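You operate a simulated robot arm through the tools that you are given. There is no shell and no other tool. Be economical: measure what you need, move in short steps, check, and stop when the job is done.

You run a simulated robot arm. Do the job below in one go: nothing can be reset, and whatever is moved stays where it is left.

## Task
Put the clear cup on top of the pink card on the top of the desk.

It is judged by the outcome, as a careful person would: the job done as asked, and still so three seconds after it is handed in. It fails if anything else is knocked over, pushed out of place, dropped, spilled or broken.

## Robot
A 6-joint arm with a two-finger parallel gripper, fixed in place. Base frame: the origin is at the foot of the arm, x ahead of it, y to its left, z up; the work surface is at about z = 0. Readings come in cm, rad, newtons and seconds.
With the tool pointing down near the work surface it reaches from about 16 to 42 cm from the base axis. Its first joint turns from -1.152 to 1.152 rad. Payload 1.57 kg.
Tool frame: the origin (TCP) lies between the finger pads and is the grasp point; the fingertips stand 3 cm ahead of it; z points along the fingers, y is the line along which they close. The gripper opens to 8 cm. The fingers are 1.7 cm wide and 1.2 cm thick; the gripper's body (4 by 8.2 cm) begins 8 cm behind the TCP.
Orientation is that of the tool frame in the base frame, as a unit quaternion [x, y, z, w]. With the fingers straight down and closing along the base's y, the tool's x points along the base's -x, its y along +y and its z along -z.

## Interface
- The arm moves only by the tool play_rows. Its argument "series" is a list of rows, each an object (a shift or turn left out is 0, a gripper value left out holds the last) with "angular": the turn, a rotation vector about the tool's x, y, z in degrees, a list of three; "linear": the shift along the tool's x, y, z in cm, a list of three; "claw": the gripper command, from -1 (shut) to 1 (fully open), values between in proportion. In form: [{"angular": [wx, wy, wz], "linear": [tx, ty, tz], "claw": claw}, ...]. A call has 1 to 20 rows; each row is the pose to reach, as a shift and turn from the pose commanded when the call began, along the tool's axes at that moment. Rows are played at 5 a second. More than 5 cm and 0.15 rad between two rows, or a gripper value outside its range, and nothing of the call is played. A pose out of reach is approached as far as the arm can. The call stops where the force on the tool passes 40 N (or 10 N more than at its start, if that is more) or the arm is blocked; 0.2 s more then pass. Each finger travels about 15.3 cm/s and halts on what it meets, pressing with about 28 N; the grip force reading is that of the motor and also rises with nothing between the fingers. The clock runs only during rows and for 0.2 s after the last one: add rows that repeat a pose to give the fingers time. The reply holds the time, the measured pose of the TCP, the force on the tool along the base axes, the opening and the grip force, in the units named above and with some noise.
- Cameras (640 x 400 px; columns grow to the right, rows downward): "scene" is fixed at [5.03, -32.34, 43.13]; the picture's right is [0.84, -0.55, 0.00], its down [-0.28, -0.43, -0.86] and it looks along [0.47, 0.72, -0.51] (base axes); focal length 296 px, centre (320, 200). "wrist" rides on the gripper at [7.2, -0.7, -12.2] in the tool frame; the picture's right is [0.09, 1.00, 0.00], its down [-0.84, 0.08, -0.54] and it looks along [-0.54, 0.05, 0.84] (tool axes); focal length 238 px, centre (320, 200). There is no depth. A picture from a camera that has moved, and an enlarged one, comes with that camera's place and axes in the base frame and with its lens.
- capture(camera): a new picture of that camera. It takes no simulated time.
- zoom(camera, box): a new picture of the part [left, top, right, bottom] of that camera's present view, enlarged. It takes no simulated time.
- job_done(): hands the job in; it is judged then, once.

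Go step by step. Nothing tells you positions but the pictures and the camera data: compare them with the known pose of the tool, close in by small moves and look again before you grip or let go. The budget is 90 turns and 36 pictures, counting those below and the enlarged ones. Unless the task says otherwise, let go and move clear before handing in, and close with one line.

The tools are called after "Emit:" as name(argument=value, ...) on one line, values as JSON. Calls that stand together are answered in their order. play_rows: Moves the arm, as the interface text tells. Its arguments: {"type":"object","properties":{"series":{"type":"array","items":{"type":"object","properties":{"angular":{"type":"array","items":{"type":"number"}},"linear":{"type":"array","items":{"type":"number"}},"claw":{"type":"number"}}}}},"required":["series"]} The other tools are called the same way: capture (camera) takes a picture; zoom (camera, box) takes an enlarged picture of a part of a camera's view; job_done () hands the job in.

At the start:

```text
t: 0.0
tcp_pos: [22.53, 4.2, 24.88]
orientation: [0.0, 1.0, 0.001, 0.001]
force: [0.7, 0.6, -0.1]
grip_width: 8.0
finger_force: 0.0
```

scene: 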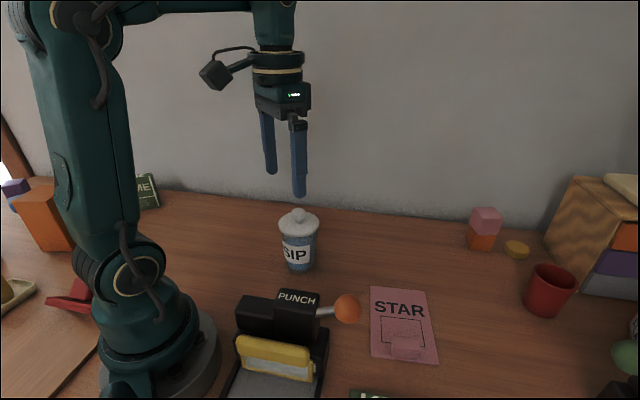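
wrist: 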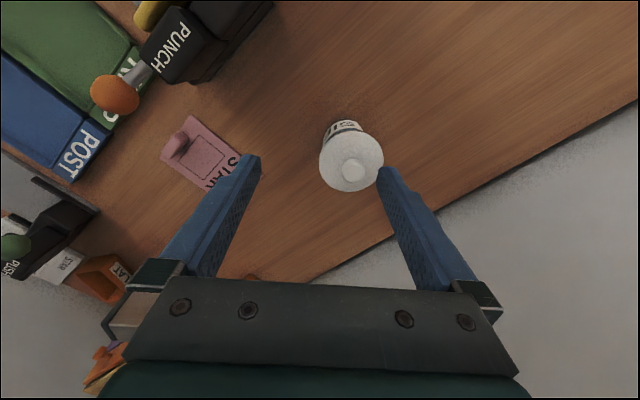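

I see a lidded "SIP" cup, a red cup and a pink STAR card with something faint on it. I'll zoom in to find the clear cup.

Emit:
zoom(camera="scene", box=[340, 260, 480, 380])

Emit:
zoom(camera="scene", box=[220, 180, 400, 300])

Emit:
zoom(camera="scene", box=[440, 160, 640, 400])

Emit:
zoom(camera="wrist", box=[120, 80, 420, 280])

```text
3.33 times, centred on (410, 320) of scene
camera zoom: at [5.03, -32.34, 43.13], right [0.84, -0.55, 0.0], down [-0.28, -0.43, -0.86], along [0.47, 0.72, -0.51], focal length 986 px, centre (20, -200)
```

zoom: 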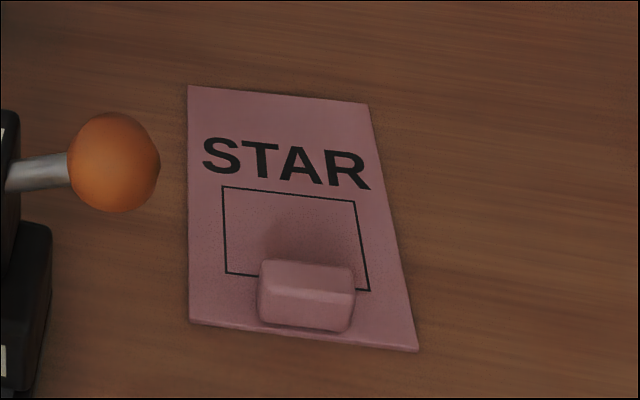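

```text
3.33 times, centred on (310, 240) of scene
camera zoom: at [5.03, -32.34, 43.13], right [0.84, -0.55, 0.0], down [-0.28, -0.43, -0.86], along [0.47, 0.72, -0.51], focal length 986 px, centre (353, 67)
```

zoom: 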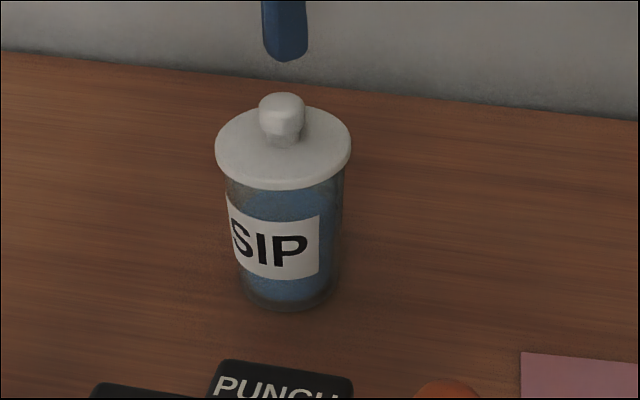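

```text
1.67 times, centred on (540, 280) of scene
camera zoom: at [5.03, -32.34, 43.13], right [0.84, -0.55, 0.0], down [-0.28, -0.43, -0.86], along [0.47, 0.72, -0.51], focal length 493 px, centre (-47, 67)
```

zoom: 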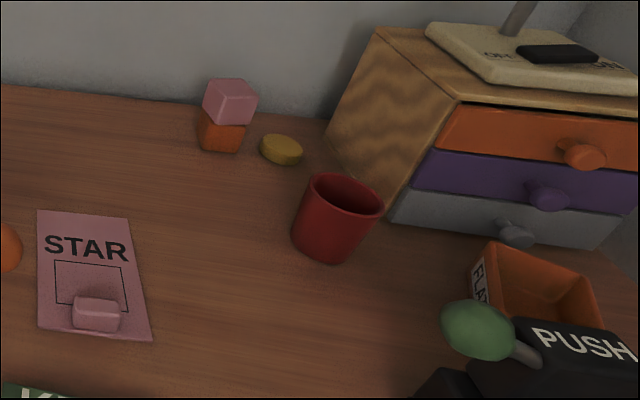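

```text
2.00 times, centred on (270, 180) of wrist
camera zoom: at [15.46, 3.47, 37.01], right [-0.09, 1.0, 0.0], down [0.84, 0.08, 0.54], along [0.54, 0.05, -0.84], focal length 477 px, centre (420, 240)
```

zoom: 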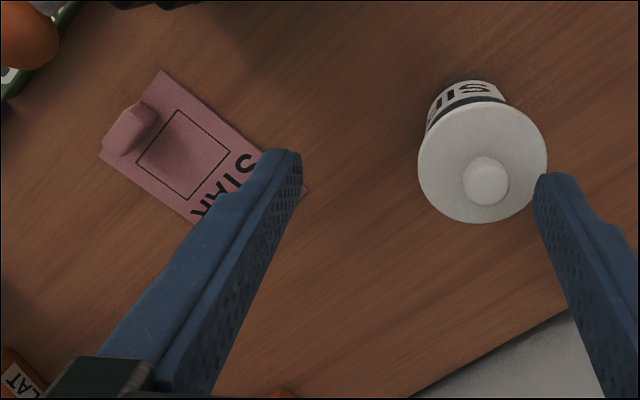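

The clear cup is the lidded SIP cup, at about (26.4, 7.9), 11 cm to the lid. The lid overhangs, so I'll grip the body from the side with the tool tilted. The card's free area is centred near (35.3, -11.4). First I'll turn the tool at height and move to the left of the cup.

Emit:
play_rows(series=[{"angular": [0, 0, 7.5], "linear": [0, 1.4, 0], "claw": 1}, {"angular": [0, 0, 15], "linear": [0, 2.8, 0]}, {"angular": [0, 0, 22.5], "linear": [0, 4.2, 0]}, {"angular": [0, 0, 30], "linear": [0, 5.6, 0]}, {"angular": [0, 0, 37.5], "linear": [0, 7, 0]}, {"angular": [0, 0, 45], "linear": [0.1, 8.4, 0]}, {"angular": [0, 0, 52.5], "linear": [0.1, 9.8, 0]}, {"angular": [0, 0, 60], "linear": [0.1, 10.6, 0]}, {"angular": [0, 0, 60], "linear": [0.1, 10.6, 0]}])

```text
t: 2.0
tcp_pos: [22.48, 14.87, 24.72]
orientation: [0.501, 0.865, 0.001, -0.001]
force: [0.3, 0.1, 0.4]
grip_width: 8.0
finger_force: 0.1
```

The tool now faces heading -60° as planned. Next I'll tilt it by 45°.

Emit:
play_rows(series=[{"angular": [0, -7.5, 0]}, {"angular": [0, -15, 0]}, {"angular": [0, -22.5, 0]}, {"angular": [0, -30, 0]}, {"angular": [0, -37.5, 0]}, {"angular": [0, -45, 0]}, {"angular": [0, -45, 0]}])

Emit:
capture(camera="wrist")

Emit:
capture(camera="scene")

```text
t: 3.6
tcp_pos: [24.63, 13.99, 24.81]
orientation: [0.462, 0.8, -0.192, 0.331]
force: [-0.2, 0.1, -0.1]
grip_width: 7.99
finger_force: 0.1
out of reach, approached as far as the arm can: row 5, 6, 7
```

```text
29 pictures are left
camera wrist: at [17.25, 25.23, 28.41], right [0.83, 0.55, -0.06], down [0.17, -0.14, 0.98], along [0.53, -0.82, -0.21], focal length 238 px, centre (320, 200)
```

wrist: 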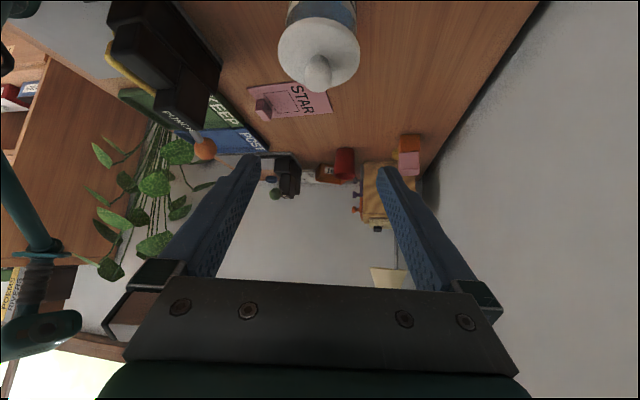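

```text
28 pictures are left
```

scene: 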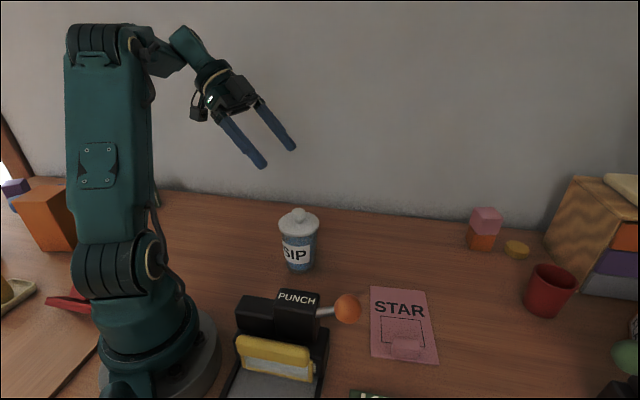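

The tilt was reached, but the position drifted slightly, probably at the first joint's limit. I'll turn the heading to -75° and shift a little to get inside the range.

Emit:
play_rows(series=[{"angular": [5.3, 0, 5.3], "linear": [-0.12, 1.0, 0.12]}, {"angular": [10.6, 0, 10.6], "linear": [-0.24, 2.0, 0.24]}, {"angular": [10.6, 0, 10.6], "linear": [-0.24, 2.0, 0.24]}])

```text
t: 4.4
tcp_pos: [26.29, 14.01, 24.38]
orientation: [0.561, 0.734, -0.231, 0.304]
force: [-0.2, 0.7, -0.2]
grip_width: 8.0
finger_force: 0.0
out of reach, approached as far as the arm can: row 2, 3
```

It is still slightly out of reach at this height, which looks like an extension limit. I'll lower while backing off a bit and check again.

Emit:
play_rows(series=[{"linear": [2.24, 0, 1.53]}, {"linear": [4.48, 0, 3.06]}, {"linear": [6.72, 0, 4.6]}, {"linear": [6.72, 0, 4.6]}])

```text
t: 5.4
tcp_pos: [25.72, 15.58, 16.29]
orientation: [0.562, 0.733, -0.232, 0.303]
force: [0.3, -0.1, 0.3]
grip_width: 8.02
finger_force: 0.1
```

That pose is within reach. I'll take a wrist picture to refine the cup's position.

Emit:
capture(camera="wrist")

```text
27 pictures are left
camera wrist: at [21.8, 28.46, 19.94], right [0.94, 0.32, -0.06], down [0.13, -0.18, 0.97], along [0.3, -0.93, -0.21], focal length 238 px, centre (320, 200)
```

wrist: 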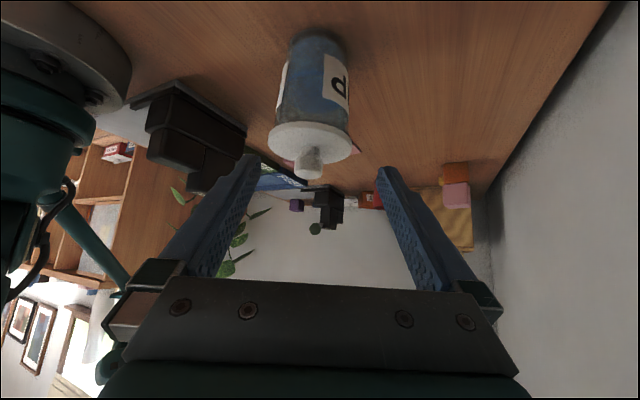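

Combining both views puts the cup at about (26.9, 8.7), with the lid near z = 10 and about 7.8 cm wide. I'll go down to the pre-approach point, 8 cm behind it at z = 5.

Emit:
play_rows(series=[{"linear": [2.2, -0.2, 1.8]}, {"linear": [4.4, -0.35, 3.6]}, {"linear": [6.6, -0.5, 5.4]}, {"linear": [8.73, -0.65, 7.25]}, {"linear": [8.73, -0.65, 7.25]}])

Emit:
capture(camera="wrist")

Emit:
capture(camera="scene")

```text
t: 6.6
tcp_pos: [24.89, 16.53, 5.15]
orientation: [0.564, 0.733, -0.233, 0.302]
force: [0.1, 0.9, 0.8]
grip_width: 8.0
finger_force: 0.2
```

```text
26 pictures are left
camera wrist: at [20.84, 29.36, 8.68], right [0.94, 0.32, -0.06], down [0.13, -0.18, 0.97], along [0.3, -0.93, -0.21], focal length 238 px, centre (320, 200)
```

wrist: 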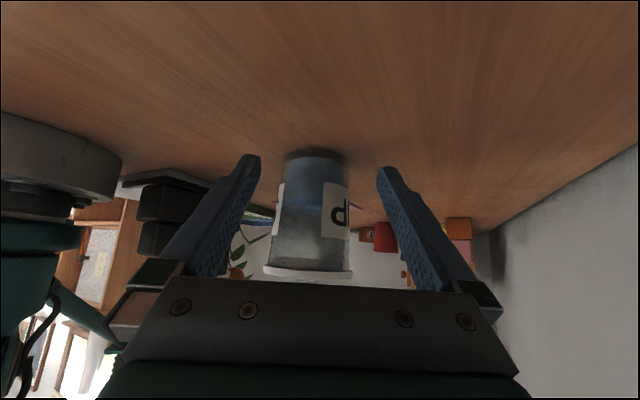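

```text
25 pictures are left
```

scene: 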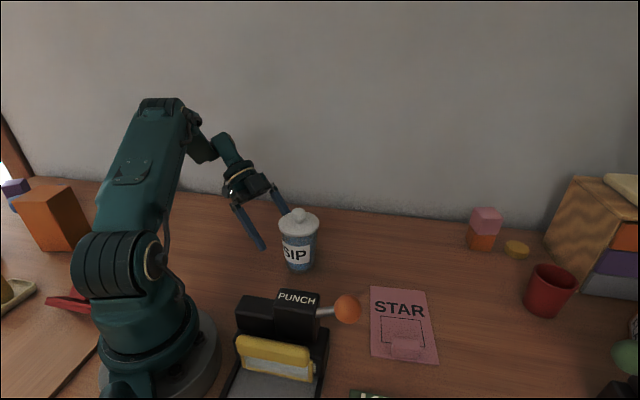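

The cup is centred between the fingers, 8 cm ahead. I'll advance horizontally 5 cm and look again.

Emit:
play_rows(series=[{"linear": [-0.9, 0, 0.9]}, {"linear": [-1.8, -0.05, 1.8]}, {"linear": [-2.7, -0.1, 2.7]}, {"linear": [-3.54, -0.1, 3.54]}, {"linear": [-3.54, -0.1, 3.54]}])

Emit:
capture(camera="wrist")

Emit:
zoom(camera="scene", box=[200, 130, 400, 290])

```text
t: 7.8
tcp_pos: [26.1, 11.44, 5.16]
orientation: [0.563, 0.733, -0.233, 0.302]
force: [-0.7, -0.7, 0.1]
grip_width: 7.98
finger_force: 0.0
```

```text
24 pictures are left
camera wrist: at [22.09, 24.45, 8.69], right [0.94, 0.32, -0.06], down [0.13, -0.18, 0.97], along [0.3, -0.93, -0.21], focal length 238 px, centre (320, 200)
```

wrist: 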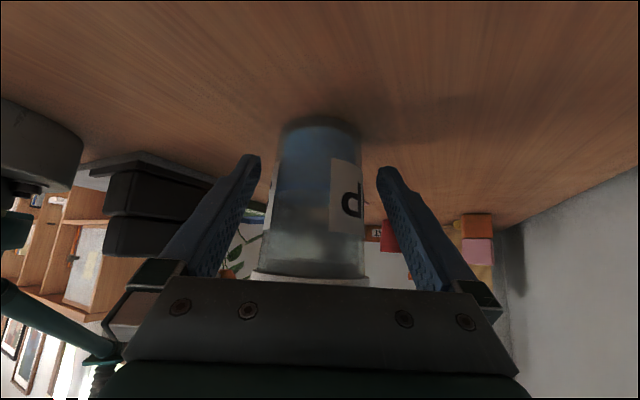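

```text
2.50 times, centred on (300, 210) of scene
camera zoom: at [5.03, -32.34, 43.13], right [0.84, -0.55, 0.0], down [-0.28, -0.43, -0.86], along [0.47, 0.72, -0.51], focal length 739 px, centre (370, 175)
```

zoom: 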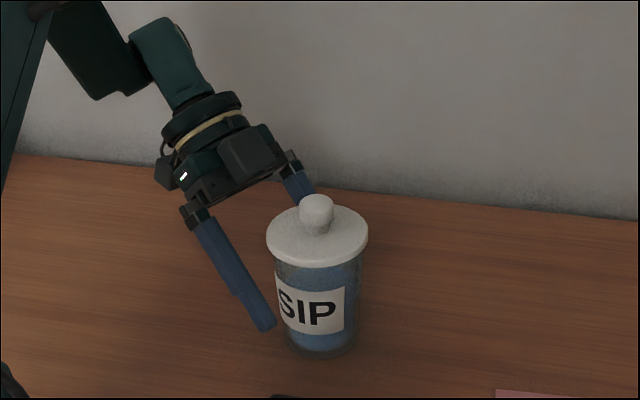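

Everything is lined up, with about 2.5 cm to go. I'll advance the rest and check before closing.

Emit:
play_rows(series=[{"linear": [-0.6, 0, 0.6]}, {"linear": [-1.2, 0, 1.2]}, {"linear": [-1.7, 0, 1.7]}, {"linear": [-1.7, 0, 1.7]}])

Emit:
capture(camera="wrist")

Emit:
zoom(camera="scene", box=[200, 130, 400, 290])

```text
t: 8.8
tcp_pos: [26.82, 9.22, 5.07]
orientation: [0.562, 0.733, -0.232, 0.303]
force: [-0.7, -0.8, 0.0]
grip_width: 8.02
finger_force: 0.1
```

```text
22 pictures are left
camera wrist: at [22.77, 22.1, 8.68], right [0.94, 0.32, -0.06], down [0.13, -0.18, 0.97], along [0.3, -0.93, -0.21], focal length 238 px, centre (320, 200)
```

wrist: 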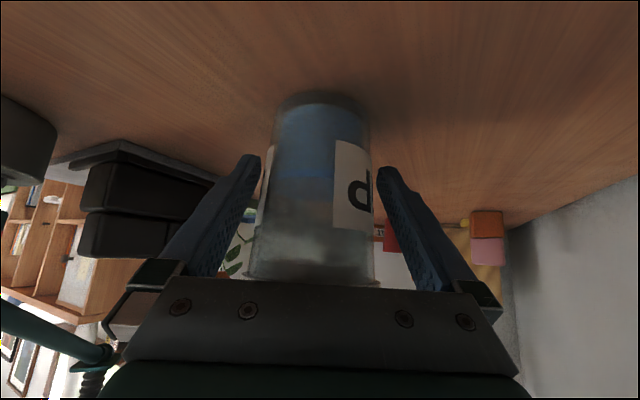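

```text
2.50 times, centred on (300, 210) of scene
camera zoom: at [5.03, -32.34, 43.13], right [0.84, -0.55, 0.0], down [-0.28, -0.43, -0.86], along [0.47, 0.72, -0.51], focal length 739 px, centre (370, 175)
```

zoom: 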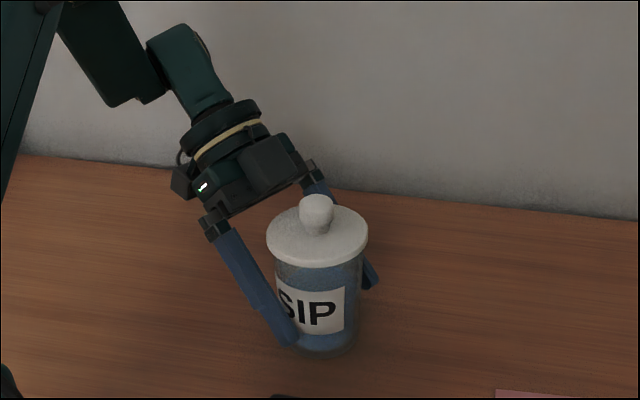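

The fingers straddle the body below the lid, centred. I'll close gradually.

Emit:
play_rows(series=[{"claw": 0.85}, {"claw": 0.75}, {"claw": 0.65}, {"claw": 0.55}, {"claw": 0.4}, {"claw": 0.2}, {"claw": 0.0}, {"claw": 0.0}])

Emit:
capture(camera="wrist")

```text
t: 10.6
tcp_pos: [26.76, 9.17, 5.08]
orientation: [0.562, 0.734, -0.232, 0.303]
force: [-0.5, -1.2, 0.0]
grip_width: 6.94
finger_force: 27.6
```

```text
20 pictures are left
camera wrist: at [22.76, 22.11, 8.67], right [0.94, 0.32, -0.06], down [0.13, -0.18, 0.97], along [0.3, -0.93, -0.21], focal length 238 px, centre (320, 200)
```

wrist: 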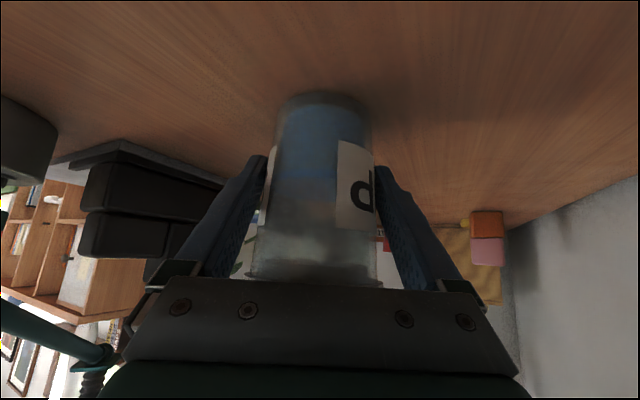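

It gripped at 6.94 cm, wider than I expected. I'll check whether the pads are on the body or the lid.

Emit:
zoom(camera="scene", box=[240, 170, 360, 280])

Emit:
zoom(camera="wrist", box=[200, 80, 440, 300])

```text
3.64 times, centred on (300, 225) of scene
camera zoom: at [5.03, -32.34, 43.13], right [0.84, -0.55, 0.0], down [-0.28, -0.43, -0.86], along [0.47, 0.72, -0.51], focal length 1075 px, centre (393, 109)
```

zoom: 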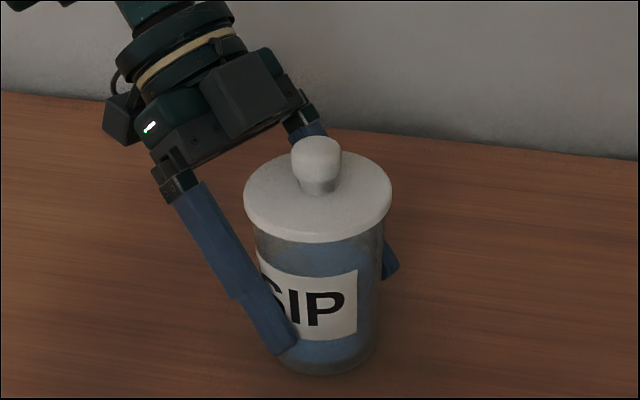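

```text
1.82 times, centred on (320, 190) of wrist
camera zoom: at [22.76, 22.11, 8.67], right [0.94, 0.32, -0.06], down [0.13, -0.18, 0.97], along [0.3, -0.93, -0.21], focal length 433 px, centre (320, 218)
```

zoom: 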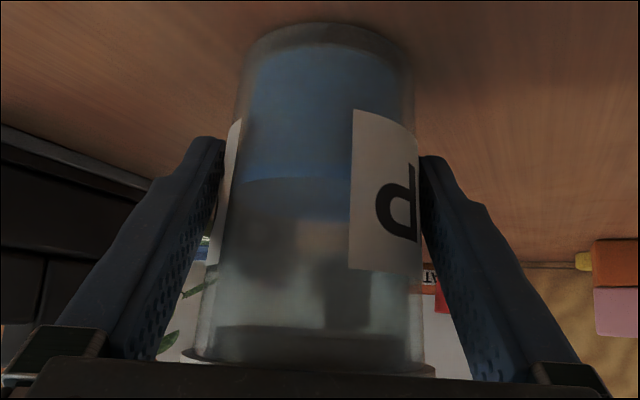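

The pads are on the body, below the lid. I'll lift gently by about 3 cm and check.

Emit:
play_rows(series=[{"linear": [-0.2, 0, -0.2]}, {"linear": [-0.5, 0, -0.5]}, {"linear": [-0.9, 0, -0.9]}, {"linear": [-1.4, 0, -1.4]}, {"linear": [-1.9, 0, -1.9]}, {"linear": [-2.1, 0, -2.1]}, {"linear": [-2.1, 0, -2.1]}])

Emit:
zoom(camera="scene", box=[200, 130, 400, 290])

```text
t: 12.2
tcp_pos: [26.78, 9.08, 8.1]
orientation: [0.563, 0.733, -0.233, 0.303]
force: [-0.3, -0.3, -2.1]
grip_width: 6.95
finger_force: 28.6
```

```text
2.50 times, centred on (300, 210) of scene
camera zoom: at [5.03, -32.34, 43.13], right [0.84, -0.55, 0.0], down [-0.28, -0.43, -0.86], along [0.47, 0.72, -0.51], focal length 739 px, centre (370, 175)
```

zoom: 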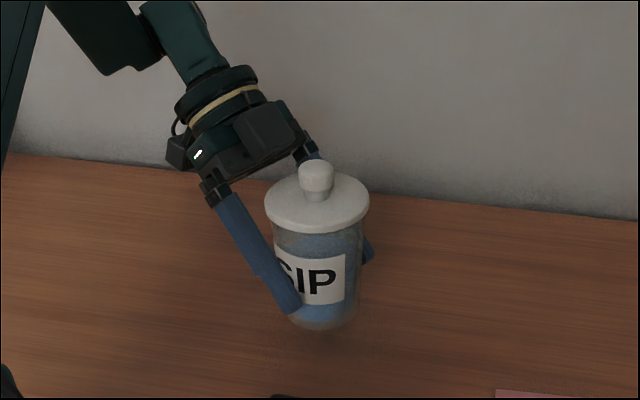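

The cup is held upright with the lid on. I'll carry it slowly at about 5 cm clearance to above the card, heading unchanged.

Emit:
play_rows(series=[{"linear": [-0.17, 0.03, 0.15]}, {"linear": [-0.5, 0.09, 0.44]}, {"linear": [-1.16, 0.2, 1.02]}, {"linear": [-1.99, 0.35, 1.74]}, {"linear": [-2.99, 0.52, 2.61]}, {"linear": [-3.98, 0.7, 3.48]}, {"linear": [-5.15, 0.9, 4.5]}, {"linear": [-6.31, 1.1, 5.51]}, {"linear": [-7.47, 1.31, 6.53]}, {"linear": [-8.63, 1.51, 7.54]}, {"linear": [-9.79, 1.71, 8.56]}, {"linear": [-10.96, 1.91, 9.57]}, {"linear": [-12.12, 2.12, 10.59]}, {"linear": [-13.11, 2.29, 11.46]}, {"linear": [-14.11, 2.47, 12.33]}, {"linear": [-14.94, 2.61, 13.05]}, {"linear": [-15.6, 2.73, 13.63]}, {"linear": [-16.1, 2.81, 14.07]}, {"linear": [-16.43, 2.87, 14.36]}, {"linear": [-16.6, 2.9, 14.5]}])

Emit:
capture(camera="scene")

Emit:
capture(camera="wrist")

```text
t: 16.4
tcp_pos: [35.3, -11.29, 9.49]
orientation: [0.562, 0.734, -0.232, 0.303]
force: [0.6, 0.2, -2.1]
grip_width: 6.95
finger_force: 27.9
```

```text
16 pictures are left
```

scene: 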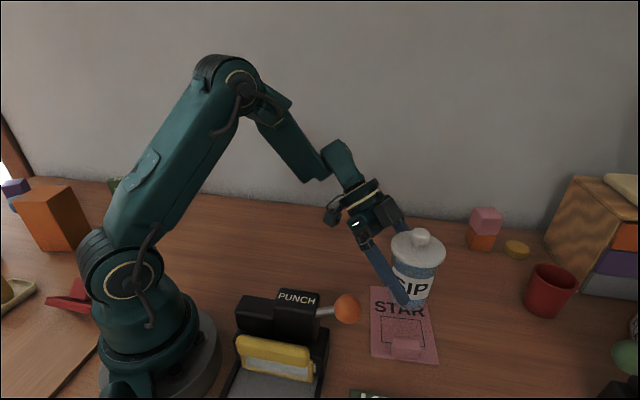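

```text
15 pictures are left
camera wrist: at [31.26, 1.6, 13.04], right [0.94, 0.32, -0.06], down [0.13, -0.18, 0.97], along [0.3, -0.93, -0.21], focal length 238 px, centre (320, 200)
```

wrist: 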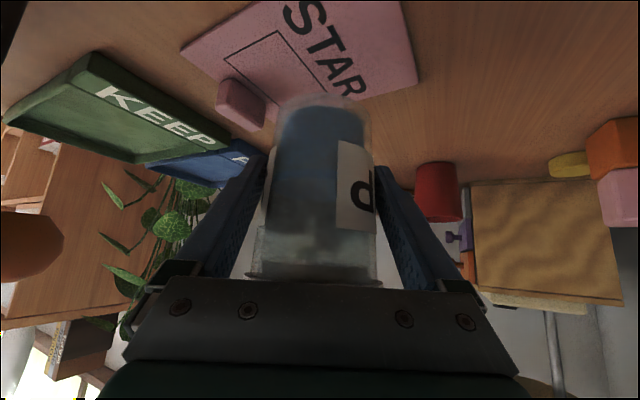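

The cup is above the card and upright. I'll check the pink block's clearance to the fingers before lowering.

Emit:
zoom(camera="wrist", box=[160, 0, 440, 180])

Emit:
zoom(camera="scene", box=[320, 210, 480, 380])

```text
2.22 times, centred on (300, 90) of wrist
camera zoom: at [31.26, 1.6, 13.04], right [0.94, 0.32, -0.06], down [0.13, -0.18, 0.97], along [0.3, -0.93, -0.21], focal length 530 px, centre (364, 444)
```

zoom: 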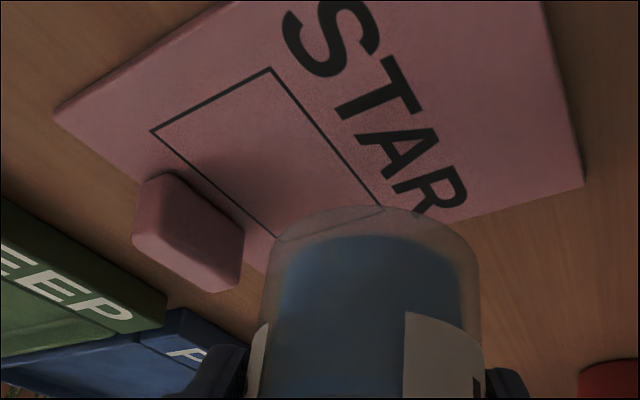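

```text
2.35 times, centred on (400, 295) of scene
camera zoom: at [5.03, -32.34, 43.13], right [0.84, -0.55, 0.0], down [-0.28, -0.43, -0.86], along [0.47, 0.72, -0.51], focal length 696 px, centre (132, -24)
```

zoom: 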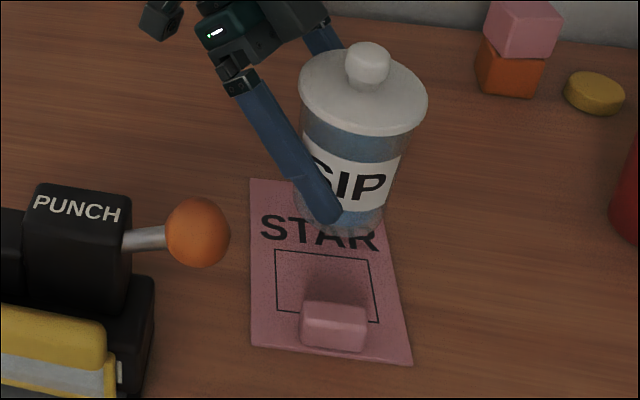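

The block is clear of the fingers' path. I'll nudge slightly away from it and lower to just above the card.

Emit:
play_rows(series=[{"linear": [0.2, 0.1, 0.15]}, {"linear": [0.6, 0.25, 0.5]}, {"linear": [1.1, 0.4, 0.9]}, {"linear": [1.7, 0.49, 1.4]}, {"linear": [2.2, 0.49, 1.85]}, {"linear": [2.6, 0.49, 2.22]}, {"linear": [2.81, 0.49, 2.42]}, {"linear": [2.81, 0.49, 2.42]}])

Emit:
zoom(camera="scene", box=[320, 210, 480, 380])

Emit:
capture(camera="wrist")

```text
t: 18.2
tcp_pos: [35.77, -10.9, 5.83]
orientation: [0.562, 0.733, -0.232, 0.304]
force: [0.7, 1.0, -2.4]
grip_width: 6.93
finger_force: 28.1
```

```text
2.35 times, centred on (400, 295) of scene
camera zoom: at [5.03, -32.34, 43.13], right [0.84, -0.55, 0.0], down [-0.28, -0.43, -0.86], along [0.47, 0.72, -0.51], focal length 696 px, centre (132, -24)
```

zoom: 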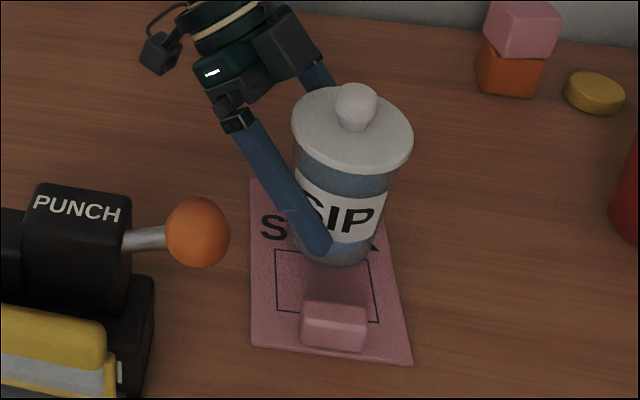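

```text
11 pictures are left
camera wrist: at [31.61, 2.01, 9.36], right [0.94, 0.32, -0.06], down [0.13, -0.18, 0.97], along [0.3, -0.93, -0.21], focal length 238 px, centre (320, 200)
```

wrist: 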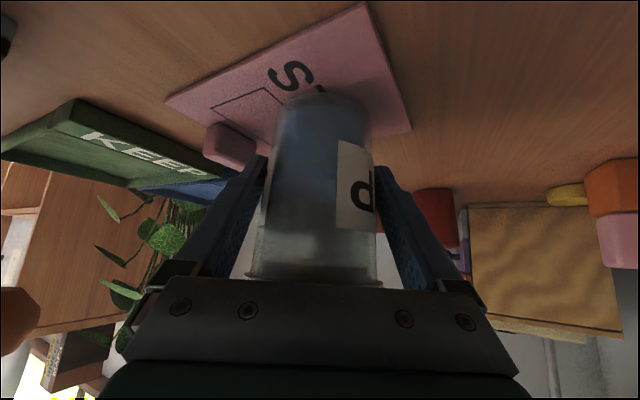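

Cup is positioned well within the card, between its top edge and the block. I'll creep down until contact.

Emit:
play_rows(series=[{"linear": [0.07, 0, 0.07]}, {"linear": [0.14, 0, 0.14]}, {"linear": [0.21, 0, 0.21]}, {"linear": [0.21, 0, 0.21]}])

```text
t: 19.2
tcp_pos: [35.7, -10.9, 5.44]
orientation: [0.562, 0.733, -0.233, 0.303]
force: [-0.1, 0.0, -2.2]
grip_width: 6.96
finger_force: 27.7
```

Emit:
play_rows(series=[{"linear": [0.04, 0, 0.04]}, {"linear": [0.08, 0, 0.08]}, {"linear": [0.08, 0, 0.08]}])

```text
t: 20.0
tcp_pos: [35.68, -10.91, 5.5]
orientation: [0.562, 0.733, -0.232, 0.305]
force: [0.5, 0.4, 6.7]
grip_width: 6.91
finger_force: 27.9
```

The upward force shows the cup is resting on the card. I'll open slowly.

Emit:
play_rows(series=[{"claw": 0.6, "linear": [0, 0, 0]}, {"claw": 0.72}, {"claw": 0.76}, {"claw": 0.82}, {"claw": 0.9}, {"claw": 1.0}, {"claw": 1.0}])

Emit:
capture(camera="wrist")

Emit:
zoom(camera="scene", box=[320, 210, 480, 380])

```text
t: 21.6
tcp_pos: [35.68, -11.04, 5.37]
orientation: [0.562, 0.733, -0.232, 0.303]
force: [0.6, 0.2, -0.3]
grip_width: 8.02
finger_force: 0.2
```

```text
10 pictures are left
camera wrist: at [31.63, 1.99, 8.98], right [0.94, 0.32, -0.06], down [0.13, -0.18, 0.97], along [0.3, -0.93, -0.21], focal length 238 px, centre (320, 200)
```

wrist: 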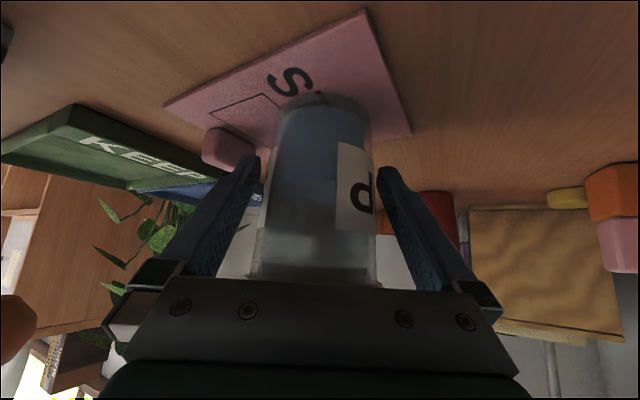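

```text
2.35 times, centred on (400, 295) of scene
camera zoom: at [5.03, -32.34, 43.13], right [0.84, -0.55, 0.0], down [-0.28, -0.43, -0.86], along [0.47, 0.72, -0.51], focal length 696 px, centre (132, -24)
```

zoom: 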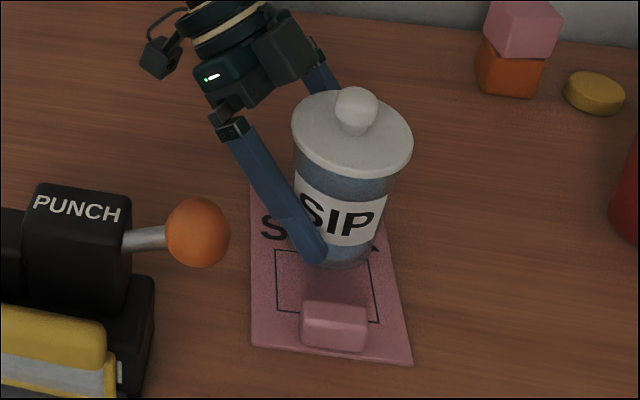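

The cup stands free on the card. I'll back straight out horizontally, 9 cm, then rise.

Emit:
play_rows(series=[{"linear": [0.4, 0, -0.4]}, {"linear": [1.0, 0, -1.0]}, {"linear": [1.8, 0, -1.8]}, {"linear": [2.8, 0, -2.8]}, {"linear": [3.9, 0, -3.9]}, {"linear": [5.0, 0, -5.0]}, {"linear": [6.2, 0, -6.2]}, {"linear": [6.2, 0, -6.2]}, {"linear": [4.5, 0, -7.9]}, {"linear": [2.5, 0, -9.9]}, {"linear": [2.5, 0, -9.9]}])

Emit:
capture(camera="scene")

Emit:
zoom(camera="scene", box=[320, 210, 480, 380])

```text
t: 24.0
tcp_pos: [33.28, -2.38, 10.6]
orientation: [0.563, 0.733, -0.233, 0.302]
force: [-0.3, -0.2, -0.4]
grip_width: 7.99
finger_force: 0.0
```

```text
8 pictures are left
```

scene: 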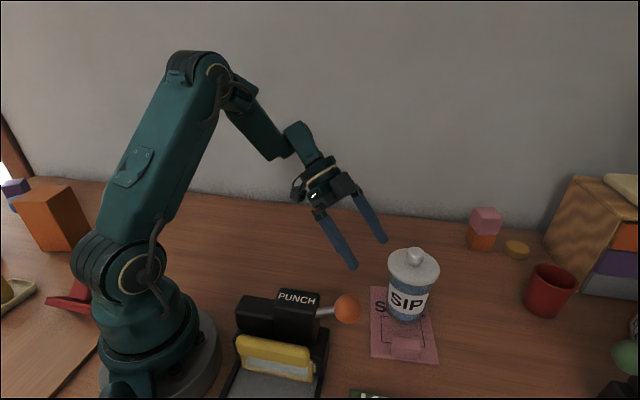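

```text
2.35 times, centred on (400, 295) of scene
camera zoom: at [5.03, -32.34, 43.13], right [0.84, -0.55, 0.0], down [-0.28, -0.43, -0.86], along [0.47, 0.72, -0.51], focal length 696 px, centre (132, -24)
```

zoom: 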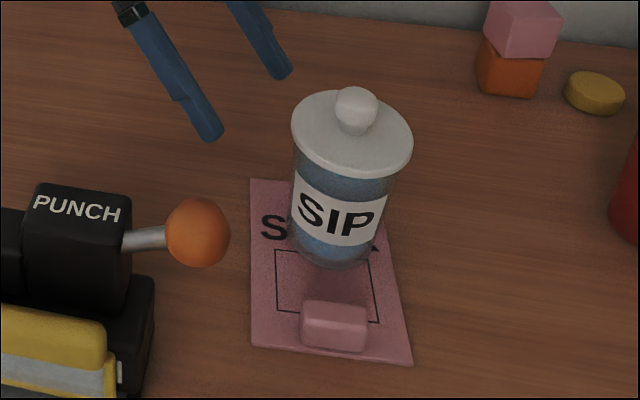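

The cup stands upright on the pink card with its lid on, the block and everything else are where they were, and the arm is clear. I'm handing in.

Emit:
job_done()

```text
The job is handed in.
```

The clear SIP cup is standing upright on the pink STAR card with its lid on, and nothing else on the desk was moved.
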